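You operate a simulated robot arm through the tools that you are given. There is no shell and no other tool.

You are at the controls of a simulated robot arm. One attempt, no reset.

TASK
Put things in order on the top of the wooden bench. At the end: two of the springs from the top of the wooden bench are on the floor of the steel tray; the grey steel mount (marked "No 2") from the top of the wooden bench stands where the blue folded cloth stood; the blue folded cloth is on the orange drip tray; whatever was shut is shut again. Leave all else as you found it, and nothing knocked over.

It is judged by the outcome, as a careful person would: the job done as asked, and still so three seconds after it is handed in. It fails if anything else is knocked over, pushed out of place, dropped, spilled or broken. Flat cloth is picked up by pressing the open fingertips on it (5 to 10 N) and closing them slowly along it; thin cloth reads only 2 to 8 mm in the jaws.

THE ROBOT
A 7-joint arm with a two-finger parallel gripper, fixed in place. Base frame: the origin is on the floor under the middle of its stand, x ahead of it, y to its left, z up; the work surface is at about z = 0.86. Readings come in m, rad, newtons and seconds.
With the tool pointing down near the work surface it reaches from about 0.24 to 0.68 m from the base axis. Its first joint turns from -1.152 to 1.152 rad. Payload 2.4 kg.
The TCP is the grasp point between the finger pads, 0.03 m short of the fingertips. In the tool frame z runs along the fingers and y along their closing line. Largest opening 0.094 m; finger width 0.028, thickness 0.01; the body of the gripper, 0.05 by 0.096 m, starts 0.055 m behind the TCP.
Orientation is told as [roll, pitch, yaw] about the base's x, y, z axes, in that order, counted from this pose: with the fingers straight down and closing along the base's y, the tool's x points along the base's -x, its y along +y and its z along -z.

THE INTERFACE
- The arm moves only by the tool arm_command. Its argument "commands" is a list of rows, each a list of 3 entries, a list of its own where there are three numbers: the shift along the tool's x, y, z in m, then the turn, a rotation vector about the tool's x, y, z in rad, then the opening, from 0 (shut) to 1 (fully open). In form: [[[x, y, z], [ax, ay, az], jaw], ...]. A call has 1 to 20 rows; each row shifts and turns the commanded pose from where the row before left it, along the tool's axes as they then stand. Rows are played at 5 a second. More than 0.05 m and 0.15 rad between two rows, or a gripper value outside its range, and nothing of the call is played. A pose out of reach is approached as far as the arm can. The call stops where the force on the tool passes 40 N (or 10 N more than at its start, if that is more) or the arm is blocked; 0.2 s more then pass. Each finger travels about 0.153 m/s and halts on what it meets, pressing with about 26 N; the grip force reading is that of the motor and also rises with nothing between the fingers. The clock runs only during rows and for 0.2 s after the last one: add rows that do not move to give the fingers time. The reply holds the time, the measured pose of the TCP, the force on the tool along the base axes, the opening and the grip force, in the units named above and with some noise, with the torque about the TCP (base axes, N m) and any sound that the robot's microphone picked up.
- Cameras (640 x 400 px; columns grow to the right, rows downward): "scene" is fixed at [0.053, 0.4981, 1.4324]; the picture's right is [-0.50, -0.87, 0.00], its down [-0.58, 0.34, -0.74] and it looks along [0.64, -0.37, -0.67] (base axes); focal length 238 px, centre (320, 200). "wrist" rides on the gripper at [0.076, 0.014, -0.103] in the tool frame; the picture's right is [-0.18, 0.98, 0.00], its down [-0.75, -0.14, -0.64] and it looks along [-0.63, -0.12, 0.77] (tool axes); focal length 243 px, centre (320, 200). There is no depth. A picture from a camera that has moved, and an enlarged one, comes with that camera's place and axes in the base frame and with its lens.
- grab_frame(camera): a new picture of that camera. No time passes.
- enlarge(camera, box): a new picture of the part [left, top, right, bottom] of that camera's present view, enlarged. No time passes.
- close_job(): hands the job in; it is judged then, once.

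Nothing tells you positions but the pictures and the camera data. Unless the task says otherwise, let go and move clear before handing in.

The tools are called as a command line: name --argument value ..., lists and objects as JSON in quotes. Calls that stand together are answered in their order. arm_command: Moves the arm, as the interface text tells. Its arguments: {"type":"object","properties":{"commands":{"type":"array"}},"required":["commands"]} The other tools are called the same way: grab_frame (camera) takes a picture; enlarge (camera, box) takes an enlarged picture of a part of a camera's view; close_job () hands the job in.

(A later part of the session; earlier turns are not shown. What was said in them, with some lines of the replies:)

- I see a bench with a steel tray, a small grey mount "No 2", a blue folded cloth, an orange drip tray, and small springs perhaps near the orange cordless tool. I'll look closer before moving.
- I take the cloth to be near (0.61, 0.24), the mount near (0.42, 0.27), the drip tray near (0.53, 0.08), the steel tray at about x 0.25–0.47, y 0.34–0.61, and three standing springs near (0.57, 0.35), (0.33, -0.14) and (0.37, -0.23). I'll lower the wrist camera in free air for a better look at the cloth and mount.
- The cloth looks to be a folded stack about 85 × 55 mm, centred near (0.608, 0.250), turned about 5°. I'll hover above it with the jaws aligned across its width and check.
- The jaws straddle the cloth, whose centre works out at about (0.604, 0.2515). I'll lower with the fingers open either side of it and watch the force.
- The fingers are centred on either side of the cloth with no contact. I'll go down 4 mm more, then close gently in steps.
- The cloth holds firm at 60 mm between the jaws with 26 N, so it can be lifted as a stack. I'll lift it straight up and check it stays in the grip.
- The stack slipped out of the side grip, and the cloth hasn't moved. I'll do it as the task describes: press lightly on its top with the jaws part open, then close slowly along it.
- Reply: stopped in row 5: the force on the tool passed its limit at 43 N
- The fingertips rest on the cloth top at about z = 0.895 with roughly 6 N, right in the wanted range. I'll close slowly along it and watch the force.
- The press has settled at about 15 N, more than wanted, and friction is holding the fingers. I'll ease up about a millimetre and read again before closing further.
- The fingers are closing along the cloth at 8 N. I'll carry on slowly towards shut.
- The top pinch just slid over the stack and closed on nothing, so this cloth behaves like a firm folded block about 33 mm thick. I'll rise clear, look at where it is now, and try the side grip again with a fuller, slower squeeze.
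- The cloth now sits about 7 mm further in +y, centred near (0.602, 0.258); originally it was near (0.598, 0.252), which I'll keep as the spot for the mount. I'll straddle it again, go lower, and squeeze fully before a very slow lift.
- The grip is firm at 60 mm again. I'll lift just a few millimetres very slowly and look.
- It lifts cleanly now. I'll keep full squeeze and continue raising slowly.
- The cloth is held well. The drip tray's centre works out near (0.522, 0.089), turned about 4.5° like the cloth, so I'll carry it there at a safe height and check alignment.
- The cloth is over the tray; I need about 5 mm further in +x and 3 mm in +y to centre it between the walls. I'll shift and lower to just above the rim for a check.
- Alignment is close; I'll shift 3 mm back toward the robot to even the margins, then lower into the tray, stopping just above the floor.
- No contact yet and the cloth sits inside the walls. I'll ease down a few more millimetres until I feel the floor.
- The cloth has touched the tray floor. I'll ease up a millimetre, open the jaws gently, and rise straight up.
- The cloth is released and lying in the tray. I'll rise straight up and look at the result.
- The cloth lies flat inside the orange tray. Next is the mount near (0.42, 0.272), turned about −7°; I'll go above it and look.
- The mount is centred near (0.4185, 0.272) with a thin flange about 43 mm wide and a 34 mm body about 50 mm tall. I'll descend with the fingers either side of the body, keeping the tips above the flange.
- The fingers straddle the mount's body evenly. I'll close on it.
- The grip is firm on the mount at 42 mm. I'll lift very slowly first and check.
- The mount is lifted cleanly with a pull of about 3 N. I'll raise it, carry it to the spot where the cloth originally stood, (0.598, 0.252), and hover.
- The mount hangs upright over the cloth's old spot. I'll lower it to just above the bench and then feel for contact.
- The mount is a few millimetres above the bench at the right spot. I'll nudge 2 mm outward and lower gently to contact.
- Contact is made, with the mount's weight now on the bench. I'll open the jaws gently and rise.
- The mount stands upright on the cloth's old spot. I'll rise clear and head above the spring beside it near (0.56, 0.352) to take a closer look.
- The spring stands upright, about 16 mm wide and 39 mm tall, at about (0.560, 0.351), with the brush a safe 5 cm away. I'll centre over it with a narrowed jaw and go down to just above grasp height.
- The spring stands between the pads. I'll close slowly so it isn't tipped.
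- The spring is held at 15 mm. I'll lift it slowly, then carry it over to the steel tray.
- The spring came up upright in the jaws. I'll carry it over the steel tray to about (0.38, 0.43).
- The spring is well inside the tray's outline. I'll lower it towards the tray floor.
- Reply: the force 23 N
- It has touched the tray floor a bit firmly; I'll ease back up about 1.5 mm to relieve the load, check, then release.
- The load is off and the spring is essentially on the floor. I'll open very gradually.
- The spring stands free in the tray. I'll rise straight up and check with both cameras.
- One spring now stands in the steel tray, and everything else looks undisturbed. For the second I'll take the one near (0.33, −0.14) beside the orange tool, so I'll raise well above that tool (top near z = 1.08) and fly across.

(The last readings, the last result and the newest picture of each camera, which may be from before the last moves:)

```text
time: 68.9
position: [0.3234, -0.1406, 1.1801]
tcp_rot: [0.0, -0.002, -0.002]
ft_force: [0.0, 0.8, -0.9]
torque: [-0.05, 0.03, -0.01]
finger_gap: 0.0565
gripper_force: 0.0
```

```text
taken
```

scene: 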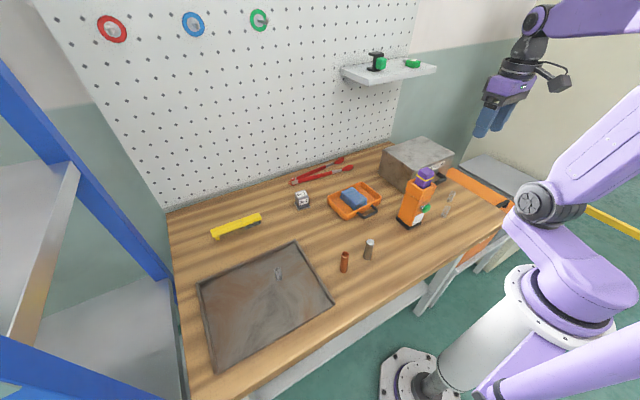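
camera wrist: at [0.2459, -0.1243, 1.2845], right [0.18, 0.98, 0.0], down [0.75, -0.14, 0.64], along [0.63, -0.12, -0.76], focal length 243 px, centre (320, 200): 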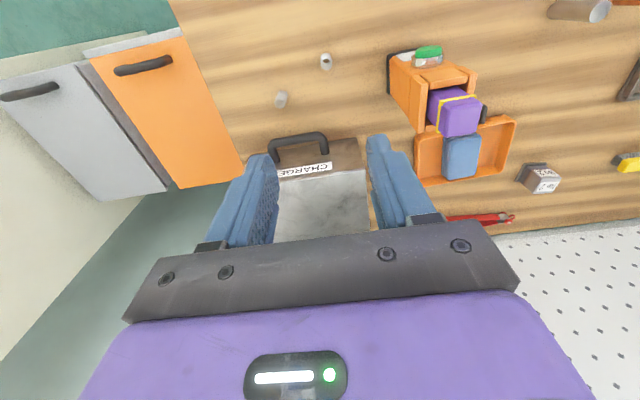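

enlarge --camera "wrist" --box '[240, 20, 500, 180]'

enlarge --camera "wrist" --box '[260, 40, 350, 120]'

enlarge --camera "scene" --box '[390, 150, 480, 240]'

```text
2.46 times, centred on (370, 100) of wrist
camera zoom: at [0.2459, -0.1243, 1.2845], right [0.18, 0.98, 0.0], down [0.75, -0.14, 0.64], along [0.63, -0.12, -0.76], focal length 597 px, centre (197, 446)
```

zoom: 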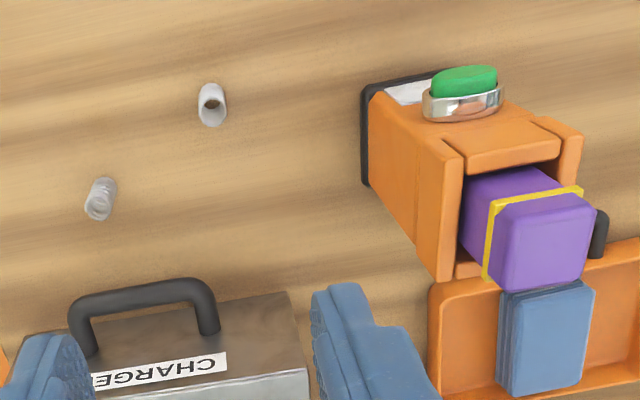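

```text
5.00 times, centred on (305, 80) of wrist
camera zoom: at [0.2459, -0.1243, 1.2845], right [0.18, 0.98, 0.0], down [0.75, -0.14, 0.64], along [0.63, -0.12, -0.76], focal length 1213 px, centre (395, 800)
```

zoom: 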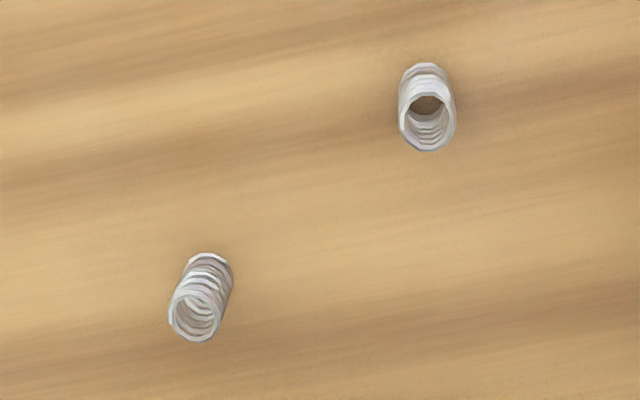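

```text
4.44 times, centred on (435, 195) of scene
camera zoom: at [0.053, 0.4981, 1.4324], right [-0.5, -0.87, 0.0], down [-0.58, 0.34, -0.74], along [0.64, -0.37, -0.67], focal length 1056 px, centre (-191, 222)
```

zoom: 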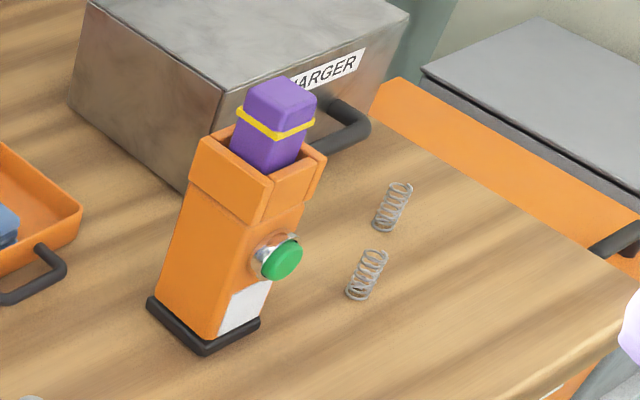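

The two remaining springs also stand upright; the nearer one works out at about (0.317, −0.130), roughly 9 cm clear of the orange tool. I'll descend part way above it and look again.

arm_command --commands '[[[0.0068, 0.0112, 0.02], [0, 0, 0], 0.6], [[0, 0, 0.04], [0, 0, 0], 0.6], [[0, 0, 0.04], [0, 0, 0], 0.6], [[0, 0, 0.04], [0, 0, 0], 0.6], [[0, 0, 0.02], [0, 0, 0], 0.6], [[0, 0, 0], [0, 0, 0], 0.6]]'

grab_frame --camera "wrist"

grab_frame --camera "scene"

```text
time: 70.3
position: [0.3178, -0.1288, 1.0204]
tcp_rot: [0.0, -0.004, 0.0]
ft_force: [0.5, -0.3, 0.0]
torque: [0.03, 0.02, 0.04]
finger_gap: 0.0563
gripper_force: 0.1
```

```text
taken
camera wrist: at [0.2416, -0.1126, 1.1235], right [0.18, 0.98, 0.0], down [0.75, -0.14, 0.64], along [0.63, -0.12, -0.76], focal length 243 px, centre (320, 200)
```

wrist: 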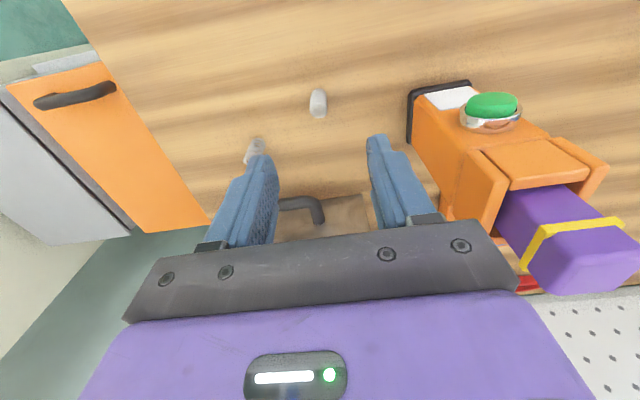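

```text
taken
```

scene: 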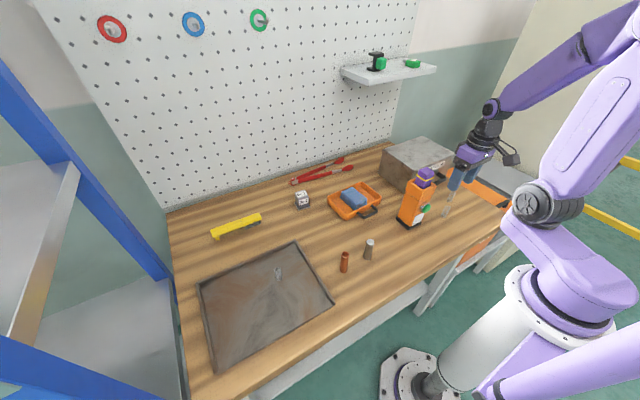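

enlarge --camera "wrist" --box '[230, 70, 410, 180]'

enlarge --camera "scene" --box '[400, 130, 520, 230]'

```text
3.56 times, centred on (320, 125) of wrist
camera zoom: at [0.2416, -0.1126, 1.1235], right [0.18, 0.98, 0.0], down [0.75, -0.14, 0.64], along [0.63, -0.12, -0.76], focal length 863 px, centre (320, 467)
```

zoom: 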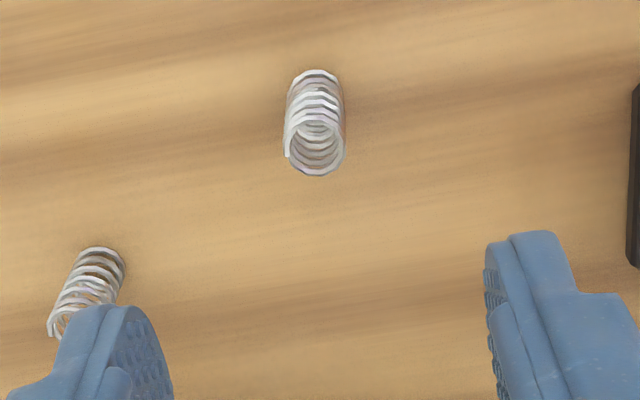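

```text
4.00 times, centred on (460, 180) of scene
camera zoom: at [0.053, 0.4981, 1.4324], right [-0.5, -0.87, 0.0], down [-0.58, 0.34, -0.74], along [0.64, -0.37, -0.67], focal length 950 px, centre (-240, 280)
```

zoom: 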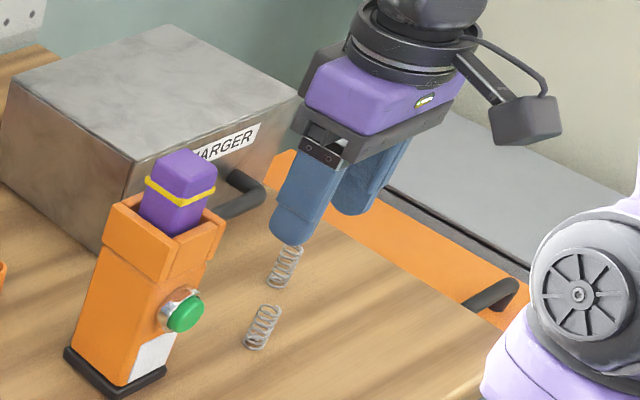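

The spring is directly below at about (0.3195, −0.129). I'll go down in two stages with the jaw narrowed.

arm_command --commands '[[[-0.0015, 0, 0.02], [0, 0, 0], 0.55], [[0, 0, 0.03], [0, 0, 0], 0.55], [[0, 0, 0.025], [0, 0, 0], 0.55], [[0, 0, 0.015], [0, 0, 0], 0.55], [[0, 0, 0], [0, 0, 0], 0.55]]'

enlarge --camera "wrist" --box '[180, 60, 460, 260]'

enlarge --camera "scene" --box '[400, 130, 520, 230]'

```text
time: 71.5
position: [0.3186, -0.1283, 0.9317]
tcp_rot: [0.002, -0.001, 0.001]
ft_force: [0.3, 0.5, 0.5]
torque: [0.0, -0.01, 0.0]
finger_gap: 0.0519
gripper_force: 0.1
```

```text
2.00 times, centred on (320, 160) of wrist
camera zoom: at [0.242, -0.1129, 1.0349], right [0.18, 0.98, 0.0], down [0.75, -0.14, 0.64], along [0.63, -0.12, -0.77], focal length 485 px, centre (320, 280)
```

zoom: 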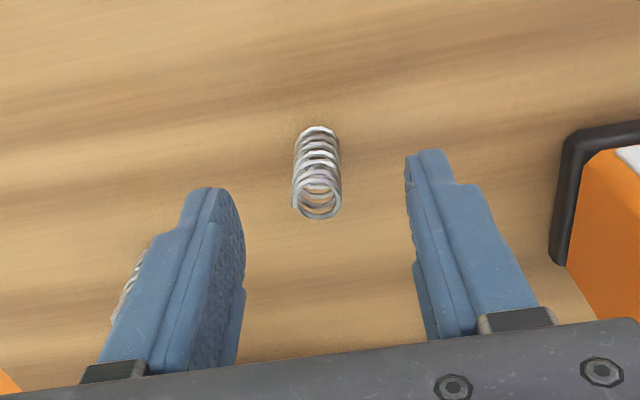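

```text
4.00 times, centred on (460, 180) of scene
camera zoom: at [0.053, 0.4981, 1.4324], right [-0.5, -0.87, 0.0], down [-0.58, 0.34, -0.74], along [0.64, -0.37, -0.67], focal length 950 px, centre (-240, 280)
```

zoom: 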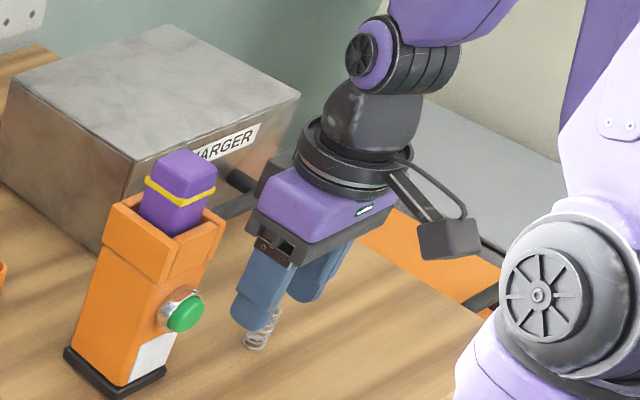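

arm_command --commands '[[[0, 0, 0.015], [0, 0, 0], 0.55], [[0, 0, 0.012], [0, 0, 0], 0.55], [[0, 0, 0.008], [0, 0, 0], 0.55], [[0, 0, 0.002], [0, 0, 0], 0.55], [[0, 0, 0], [0, 0, 0], 0.55]]'

enlarge --camera "wrist" --box '[180, 60, 460, 260]'

enlarge --camera "scene" --box '[400, 130, 520, 230]'

```text
time: 72.7
position: [0.3182, -0.1277, 0.898]
tcp_rot: [0.004, -0.003, 0.0]
ft_force: [0.4, -0.3, 0.4]
torque: [0.0, -0.01, -0.02]
finger_gap: 0.0517
gripper_force: 0.1
```

```text
2.00 times, centred on (320, 160) of wrist
camera zoom: at [0.2429, -0.1127, 0.9995], right [0.18, 0.98, 0.0], down [0.75, -0.14, 0.64], along [0.63, -0.12, -0.76], focal length 485 px, centre (320, 280)
```

zoom: 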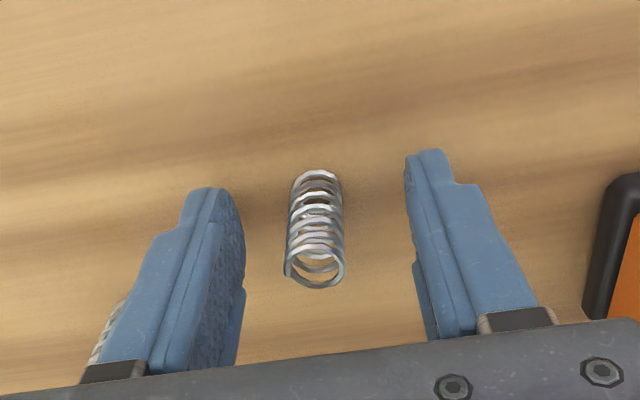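

```text
4.00 times, centred on (460, 180) of scene
camera zoom: at [0.053, 0.4981, 1.4324], right [-0.5, -0.87, 0.0], down [-0.58, 0.34, -0.74], along [0.64, -0.37, -0.67], focal length 950 px, centre (-240, 280)
```

zoom: 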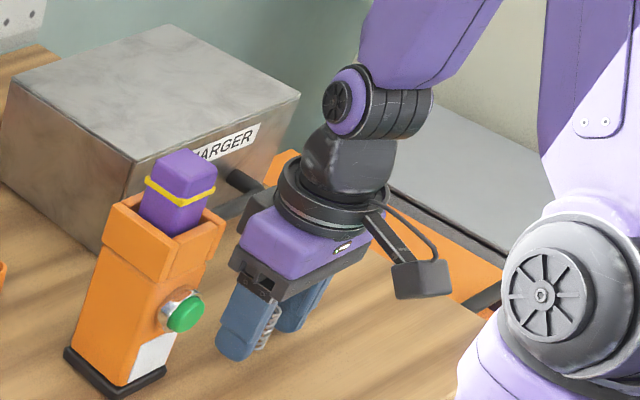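

The spring stands between the pads. I'll close slowly on it as before.

arm_command --commands '[[[0, -0.001, 0.001], [0, 0, 0], 0.5], [[0, 0, 0], [0, 0, 0], 0.42], [[0, 0, 0], [0, 0, 0], 0.36], [[0, 0, 0], [0, 0, 0], 0.31], [[0, 0, 0], [0, 0, 0], 0.28], [[0, 0, 0], [0, 0, 0], 0.25], [[0, 0, 0], [0, 0, 0], 0.22], [[0, 0, 0], [0, 0, 0], 0.19], [[0, 0, 0], [0, 0, 0], 0.16], [[0, 0, 0], [0, 0, 0], 0.12], [[0, 0, 0], [0, 0, 0], 0.0], [[0, 0, 0], [0, 0, 0], 0.0]]'

enlarge --camera "wrist" --box '[180, 60, 460, 260]'

```text
time: 75.3
position: [0.3187, -0.1288, 0.8944]
tcp_rot: [0.001, -0.003, 0.001]
ft_force: [-0.3, 0.2, 0.1]
torque: [-0.01, -0.01, 0.0]
finger_gap: 0.0148
gripper_force: 25.6
```

```text
2.00 times, centred on (320, 160) of wrist
camera zoom: at [0.2425, -0.1134, 0.9983], right [0.18, 0.98, 0.0], down [0.75, -0.14, 0.64], along [0.63, -0.12, -0.77], focal length 485 px, centre (320, 280)
```

zoom: 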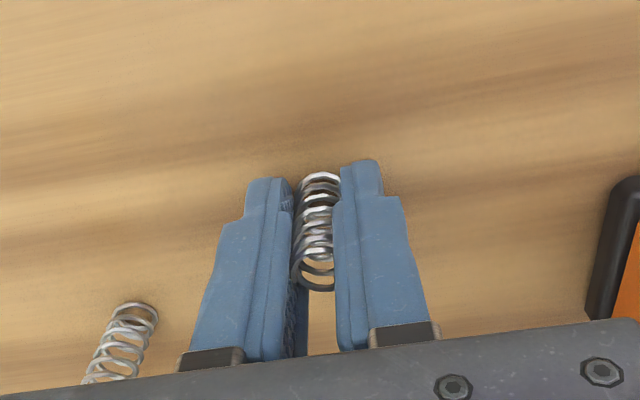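

The spring is held at 15 mm. I'll lift it slowly and straight up, well clear of the orange tool's height.

arm_command --commands '[[[0, 0, -0.002], [0, 0, 0], 0.0], [[0, 0, -0.003], [0, 0, 0], 0.0], [[0, 0, -0.005], [0, 0, 0], 0.0], [[0, 0, -0.01], [0, 0, 0], 0.0], [[0, 0, -0.015], [0, 0, 0], 0.0], [[0, 0, -0.02], [0, 0, 0], 0.0], [[0, 0, -0.025], [0, 0, 0], 0.0], [[0, 0, -0.025], [0, 0, 0], 0.0], [[0, 0, -0.025], [0, 0, 0], 0.0], [[0, 0, -0.025], [0, 0, 0], 0.0], [[0, 0, -0.025], [0, 0, 0], 0.0], [[0, 0, -0.025], [0, 0, 0], 0.0], [[0, 0, -0.025], [0, 0, 0], 0.0], [[0, 0, -0.025], [0, 0, 0], 0.0], [[0, 0, -0.02], [0, 0, 0], 0.0], [[0, 0, -0.015], [0, 0, 0], 0.0], [[0, 0, 0], [0, 0, 0], 0.0]]'

grab_frame --camera "wrist"

enlarge --camera "scene" --box '[390, 60, 560, 240]'

```text
time: 78.9
position: [0.3177, -0.1295, 1.185]
tcp_rot: [0.0, -0.004, 0.002]
ft_force: [0.4, -0.1, 0.4]
torque: [0.02, 0.0, 0.02]
finger_gap: 0.015
gripper_force: 26.0
```

```text
taken
camera wrist: at [0.2415, -0.1133, 1.2882], right [0.18, 0.98, 0.0], down [0.75, -0.14, 0.64], along [0.63, -0.12, -0.76], focal length 243 px, centre (320, 200)
```

wrist: 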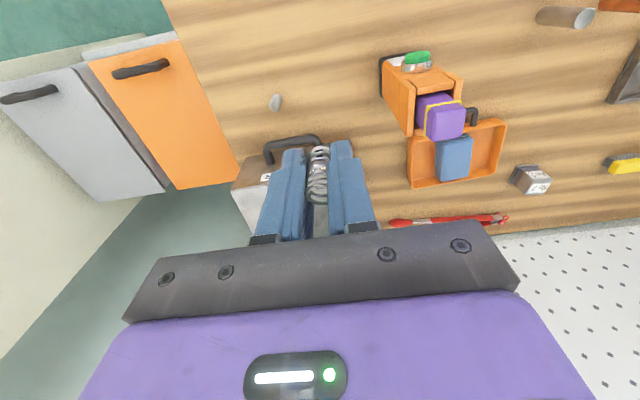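

```text
2.22 times, centred on (475, 150) of scene
camera zoom: at [0.053, 0.4981, 1.4324], right [-0.5, -0.87, 0.0], down [-0.58, 0.34, -0.74], along [0.64, -0.37, -0.67], focal length 528 px, centre (-24, 311)
```

zoom: 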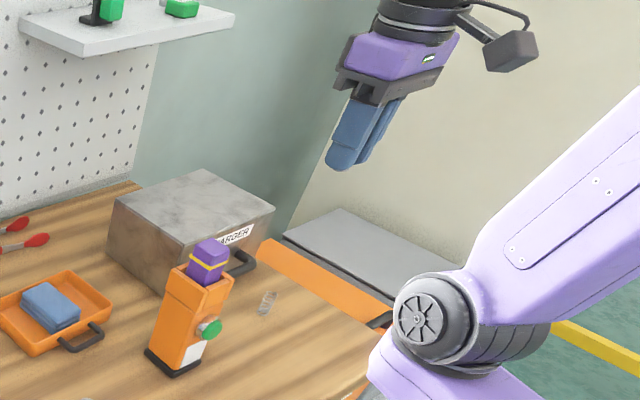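

The second spring is up and clear. I'll fly it back across at this height to above the steel tray, next to the first one.

arm_command --commands '[[[0, 0.01, 0], [0, 0, 0], 0.0], [[0, 0.02, 0], [0, 0, 0], 0.0], [[0, 0.03, 0], [0, 0, 0], 0.0], [[0, 0.035, 0], [0, 0, 0], 0.0], [[0, 0.035, 0], [0, 0, 0], 0.0], [[0, 0.035, 0], [0, 0, 0], 0.0], [[0, 0.035, 0], [0, 0, 0], 0.0], [[0, 0.035, 0], [0, 0, 0], 0.0], [[0, 0.035, 0], [0, 0, 0], 0.0], [[0, 0.035, 0], [0, 0, 0], 0.0], [[0, 0.035, 0], [0, 0, 0], 0.0], [[0, 0.035, 0], [0, 0, 0], 0.0], [[0, 0.035, 0], [0, 0, 0], 0.0], [[0, 0.035, 0], [0, 0, 0], 0.0], [[0, 0.035, 0], [0, 0, 0], 0.0], [[0, 0.035, 0], [0, 0, 0], 0.0], [[0, 0.025, 0], [0, 0, 0], 0.0], [[0, 0.0145, 0], [0, 0, 0], 0.0], [[0, 0.005, 0], [0, 0, 0], 0.0], [[0, 0, 0], [0, 0, 0], 0.0]]'

grab_frame --camera "wrist"

grab_frame --camera "scene"

```text
time: 83.1
position: [0.319, 0.4298, 1.1864]
tcp_rot: [0.002, -0.003, 0.001]
ft_force: [-0.1, -0.5, 0.1]
torque: [0.04, -0.02, -0.04]
finger_gap: 0.0153
gripper_force: 26.1
```

```text
taken
camera wrist: at [0.2421, 0.4466, 1.2894], right [0.18, 0.98, 0.0], down [0.75, -0.14, 0.64], along [0.63, -0.12, -0.77], focal length 243 px, centre (320, 200)
```

wrist: 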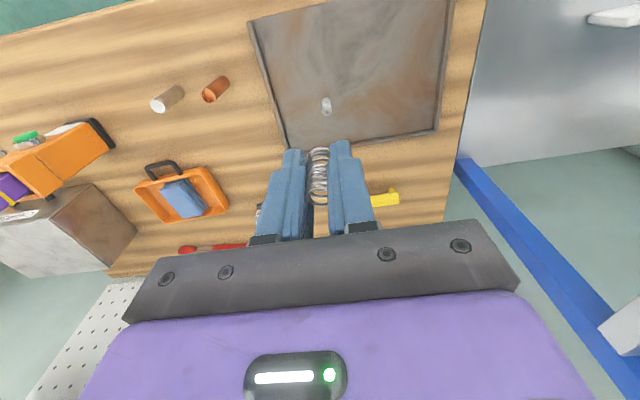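

```text
taken
```

scene: 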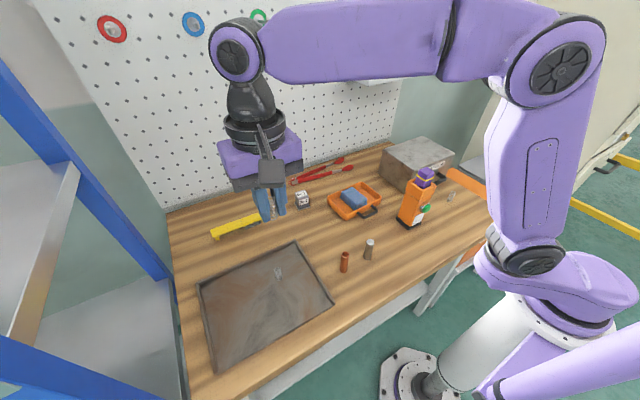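

Above the tray now; the first spring is about 5–6 cm ahead of this spot. I'll lower the second one.

arm_command --commands '[[[0, 0, 0.02], [0, 0, 0], 0.0], [[0, 0, 0.035], [0, 0, 0], 0.0], [[0, 0, 0.04], [0, 0, 0], 0.0], [[0, 0, 0.04], [0, 0, 0], 0.0], [[0, 0, 0.04], [0, 0, 0], 0.0], [[0, 0, 0.035], [0, 0, 0], 0.0], [[0, 0, 0.025], [0, 0, 0], 0.0], [[0, 0, 0.015], [0, 0, 0], 0.0], [[0, 0, 0], [0, 0, 0], 0.0]]'

grab_frame --camera "wrist"

enlarge --camera "scene" --box '[200, 210, 340, 330]'

```text
time: 85.1
position: [0.319, 0.43, 0.9356]
tcp_rot: [0.002, -0.004, 0.001]
ft_force: [0.4, -0.3, -0.5]
torque: [0.03, 0.01, 0.01]
finger_gap: 0.0154
gripper_force: 25.8
```

```text
taken
camera wrist: at [0.2421, 0.4468, 1.0389], right [0.18, 0.98, 0.0], down [0.75, -0.14, 0.64], along [0.63, -0.12, -0.77], focal length 243 px, centre (320, 200)
```

wrist: 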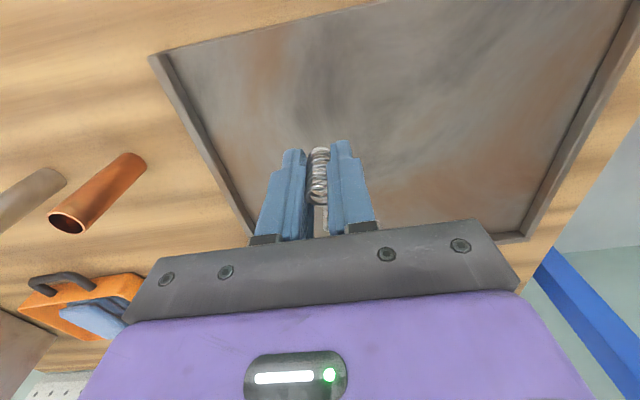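

```text
3.33 times, centred on (270, 270) of scene
camera zoom: at [0.053, 0.4981, 1.4324], right [-0.5, -0.87, 0.0], down [-0.58, 0.34, -0.74], along [0.64, -0.37, -0.67], focal length 792 px, centre (487, -33)
```

zoom: 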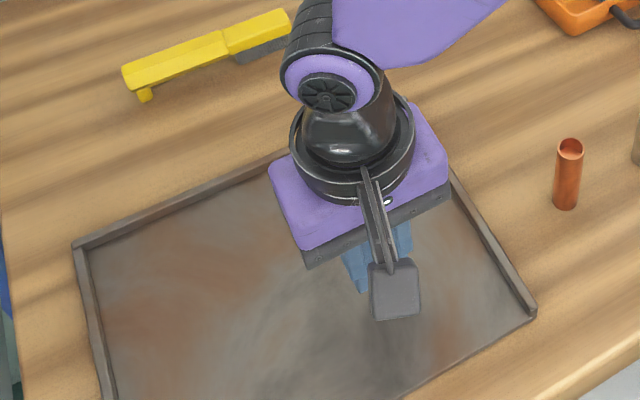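

arm_command --commands '[[[0, 0, 0.012], [0, 0, 0], 0.0], [[0, 0, 0.01], [0, 0, 0], 0.0], [[0, 0, 0.006], [0, 0, 0], 0.0], [[0, 0, 0.003], [0, 0, 0], 0.0], [[0, 0, 0], [0, 0, 0], 0.0]]'

enlarge --camera "wrist" --box '[180, 60, 460, 260]'

```text
time: 86.3
position: [0.3198, 0.43, 0.9057]
tcp_rot: [0.002, -0.003, 0.0]
ft_force: [-0.6, -0.1, -0.3]
torque: [0.02, 0.03, -0.02]
finger_gap: 0.0153
gripper_force: 25.9
```

```text
2.00 times, centred on (320, 160) of wrist
camera zoom: at [0.2428, 0.4459, 1.008], right [0.18, 0.98, 0.0], down [0.75, -0.14, 0.64], along [0.63, -0.12, -0.76], focal length 485 px, centre (320, 280)
```

zoom: 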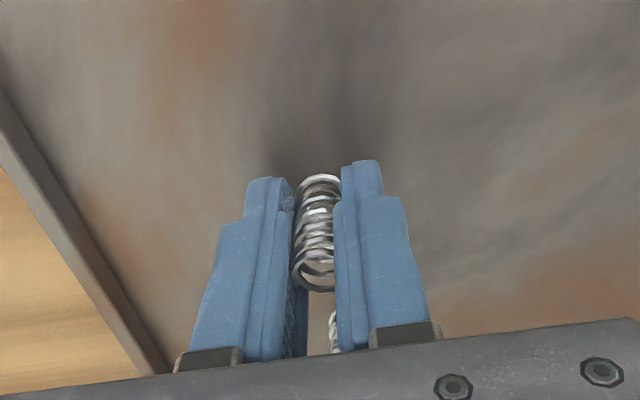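

arm_command --commands '[[[0, 0, 0.001], [0, 0, 0], 0.0], [[0, 0, 0.001], [0, 0, 0], 0.0], [[0, 0, 0], [0, 0, 0], 0.0]]'

```text
time: 87.1
position: [0.3192, 0.4305, 0.9022]
tcp_rot: [0.002, -0.002, -0.001]
ft_force: [0.4, 0.5, 0.5]
torque: [-0.01, -0.01, -0.01]
finger_gap: 0.015
gripper_force: 25.9
```

arm_command --commands '[[[0, 0, 0.001], [0, 0, 0], 0.0], [[0, 0, 0], [0, 0, 0], 0.0]]'

```text
time: 87.7
position: [0.3187, 0.4308, 0.9006]
tcp_rot: [0.001, -0.005, 0.0]
ft_force: [0.1, -0.4, 1.2]
torque: [0.01, -0.01, 0.02]
finger_gap: 0.0153
gripper_force: 26.0
```

arm_command --commands '[[[0, 0, 0.0007], [0, 0, 0], 0.0], [[0, 0, 0], [0, 0, 0], 0.0]]'

```text
time: 88.3
position: [0.319, 0.431, 0.9001]
tcp_rot: [0.001, -0.004, -0.001]
ft_force: [-1.7, -3.1, 11.0]
torque: [-0.08, 0.08, -0.03]
finger_gap: 0.015
gripper_force: 25.6
```

The spring has touched the tray floor. I'll ease up slightly and open gradually.

arm_command --commands '[[[0, 0, -0.0007], [0, 0, 0], 0.0], [[0, 0, 0], [0, 0, 0], 0.0]]'

```text
time: 88.9
position: [0.319, 0.4298, 0.8999]
tcp_rot: [0.003, -0.004, 0.0]
ft_force: [-0.2, 0.1, 2.7]
torque: [0.03, -0.08, 0.03]
finger_gap: 0.0152
gripper_force: 25.9
```

arm_command --commands '[[[0, 0, 0], [0, 0, 0], 0.1], [[0, 0, 0], [0, 0, 0], 0.15], [[0, 0, 0], [0, 0, 0], 0.17], [[0, 0, 0], [0, 0, 0], 0.19], [[0, 0, 0], [0, 0, 0], 0.22], [[0, 0, 0], [0, 0, 0], 0.27], [[0, 0, 0], [0, 0, 0], 0.35], [[0, 0, 0], [0, 0, 0], 0.45], [[0, 0, 0], [0, 0, 0], 0.55], [[0, 0, 0], [0, 0, 0], 0.55]]'

enlarge --camera "wrist" --box '[180, 60, 460, 260]'

```text
time: 91.1
position: [0.3198, 0.4301, 0.9015]
tcp_rot: [0.003, -0.003, 0.001]
ft_force: [0.8, -0.8, 0.4]
torque: [0.01, 0.03, 0.02]
finger_gap: 0.0518
gripper_force: 0.0
```

```text
2.00 times, centred on (320, 160) of wrist
camera zoom: at [0.2427, 0.4459, 1.0046], right [0.18, 0.98, 0.0], down [0.75, -0.14, 0.64], along [0.63, -0.12, -0.77], focal length 485 px, centre (320, 280)
```

zoom: 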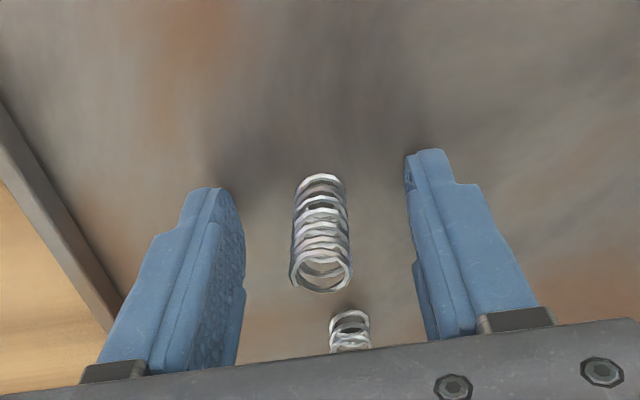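

Both springs stand in the tray and the fingers are clear. I'll rise straight up, move out of the way, and inspect everything.

arm_command --commands '[[[0, 0, -0.01], [0, 0, 0], 0.6], [[0, 0, -0.02], [0, 0, 0], 0.6], [[0, 0, -0.04], [0, 0, 0], 0.6], [[0, 0, -0.04], [0, 0, 0], 0.6], [[0, 0, -0.04], [0, 0, 0], 0.6], [[0, 0, -0.04], [0, 0, 0], 0.6], [[0, 0, -0.04], [0, 0, 0], 0.6], [[0, 0, -0.04], [0, 0, 0], 0.6], [[-0.01, -0.04, 0], [0, 0, 0], 0.6], [[-0.01, -0.04, 0], [0, 0, 0], 0.6], [[-0.01, -0.04, 0], [0, 0, 0], 0.6], [[-0.01, -0.04, 0], [0, 0, 0], 0.6], [[-0.01, -0.03, 0], [0, 0, 0], 0.6], [[0, 0, 0], [0, 0, 0], 0.6]]'

grab_frame --camera "scene"

grab_frame --camera "wrist"

enlarge --camera "scene" --box '[200, 160, 400, 285]'

enlarge --camera "scene" --box '[330, 130, 530, 255]'

enlarge --camera "scene" --box '[230, 240, 330, 310]'

```text
time: 94.1
position: [0.3678, 0.2385, 1.1712]
tcp_rot: [0.003, -0.003, -0.001]
ft_force: [0.5, 0.5, -0.4]
torque: [-0.01, -0.02, 0.0]
finger_gap: 0.0562
gripper_force: 0.0
```

```text
taken
```

scene: 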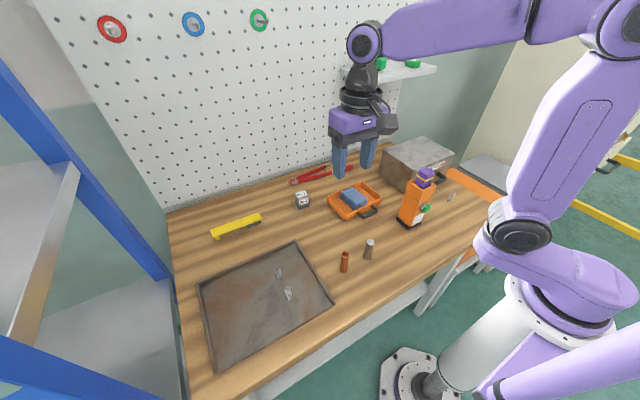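

```text
taken
camera wrist: at [0.291, 0.2551, 1.2748], right [0.18, 0.98, 0.0], down [0.75, -0.14, 0.64], along [0.63, -0.12, -0.76], focal length 243 px, centre (320, 200)
```

wrist: 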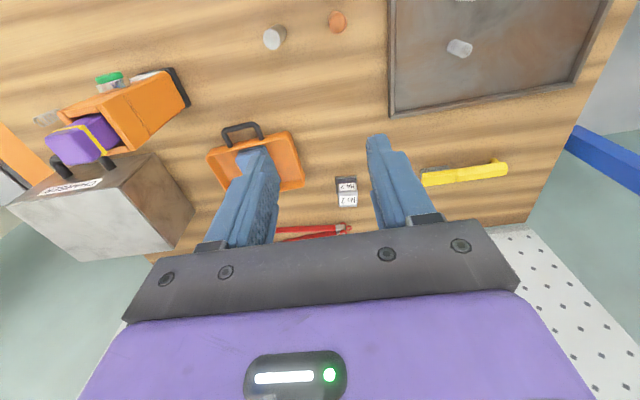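

```text
3.20 times, centred on (300, 222) of scene
camera zoom: at [0.053, 0.4981, 1.4324], right [-0.5, -0.87, 0.0], down [-0.58, 0.34, -0.74], along [0.64, -0.37, -0.67], focal length 760 px, centre (384, 128)
```

zoom: 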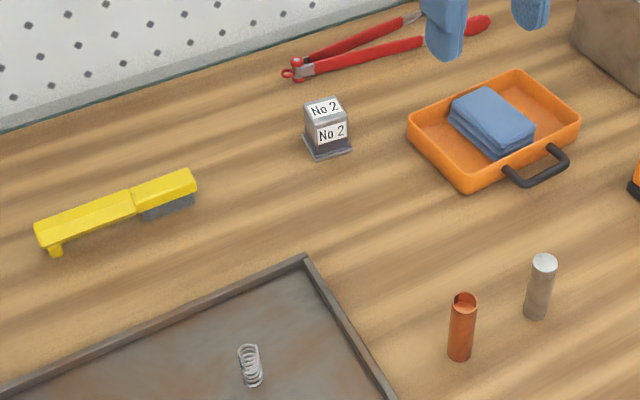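

```text
3.20 times, centred on (430, 192) of scene
camera zoom: at [0.053, 0.4981, 1.4324], right [-0.5, -0.87, 0.0], down [-0.58, 0.34, -0.74], along [0.64, -0.37, -0.67], focal length 760 px, centre (-32, 224)
```

zoom: 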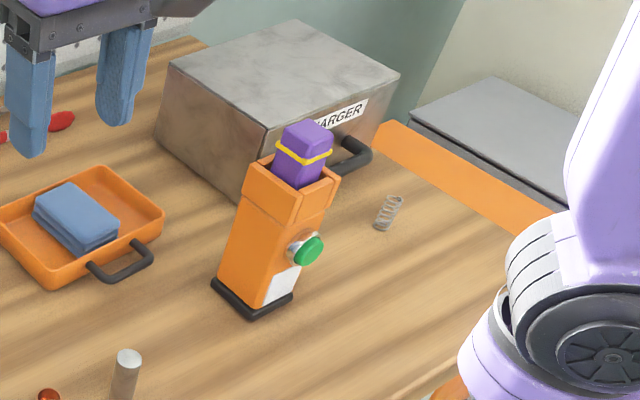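

```text
5.71 times, centred on (280, 275) of scene
camera zoom: at [0.053, 0.4981, 1.4324], right [-0.5, -0.87, 0.0], down [-0.58, 0.34, -0.74], along [0.64, -0.37, -0.67], focal length 1358 px, centre (549, -229)
```

zoom: 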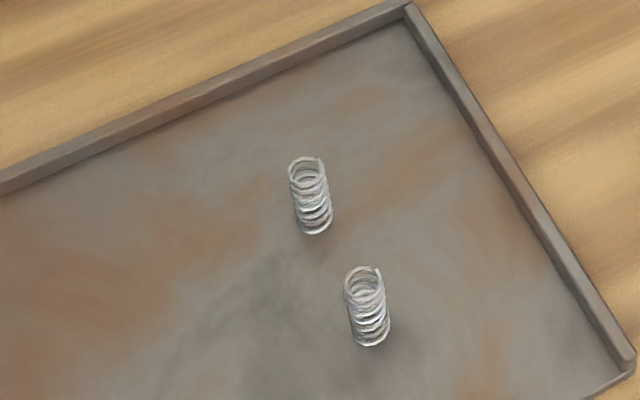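

Both springs stand on the steel tray's floor, the mount stands where the cloth was, and the cloth lies in the orange drip tray. The third spring and everything else are as they were, nothing was opened, and the arm is clear, so I'm handing in.

close_job

```text
The job is handed in.
```

The bench is in order and the job is handed in. I checked it with both cameras before handing in, but I haven't seen the judging result.

- **Springs:** two of the three stand upright on the floor of the steel tray. The third is where it was.
- **Mount:** the grey "No 2" mount stands upright where the blue cloth was, within a few millimetres by the cameras.
- **Cloth:** it lies flat in the orange drip tray, still folded. My first side grip slipped and a top pinch didn't hold. The pinch slid the cloth about 7 mm on the bench before I got it.
- **Shut things:** I didn't open anything, so nothing needed shutting.

Nothing was knocked over or dropped. The arm let go and moved clear before I handed in.
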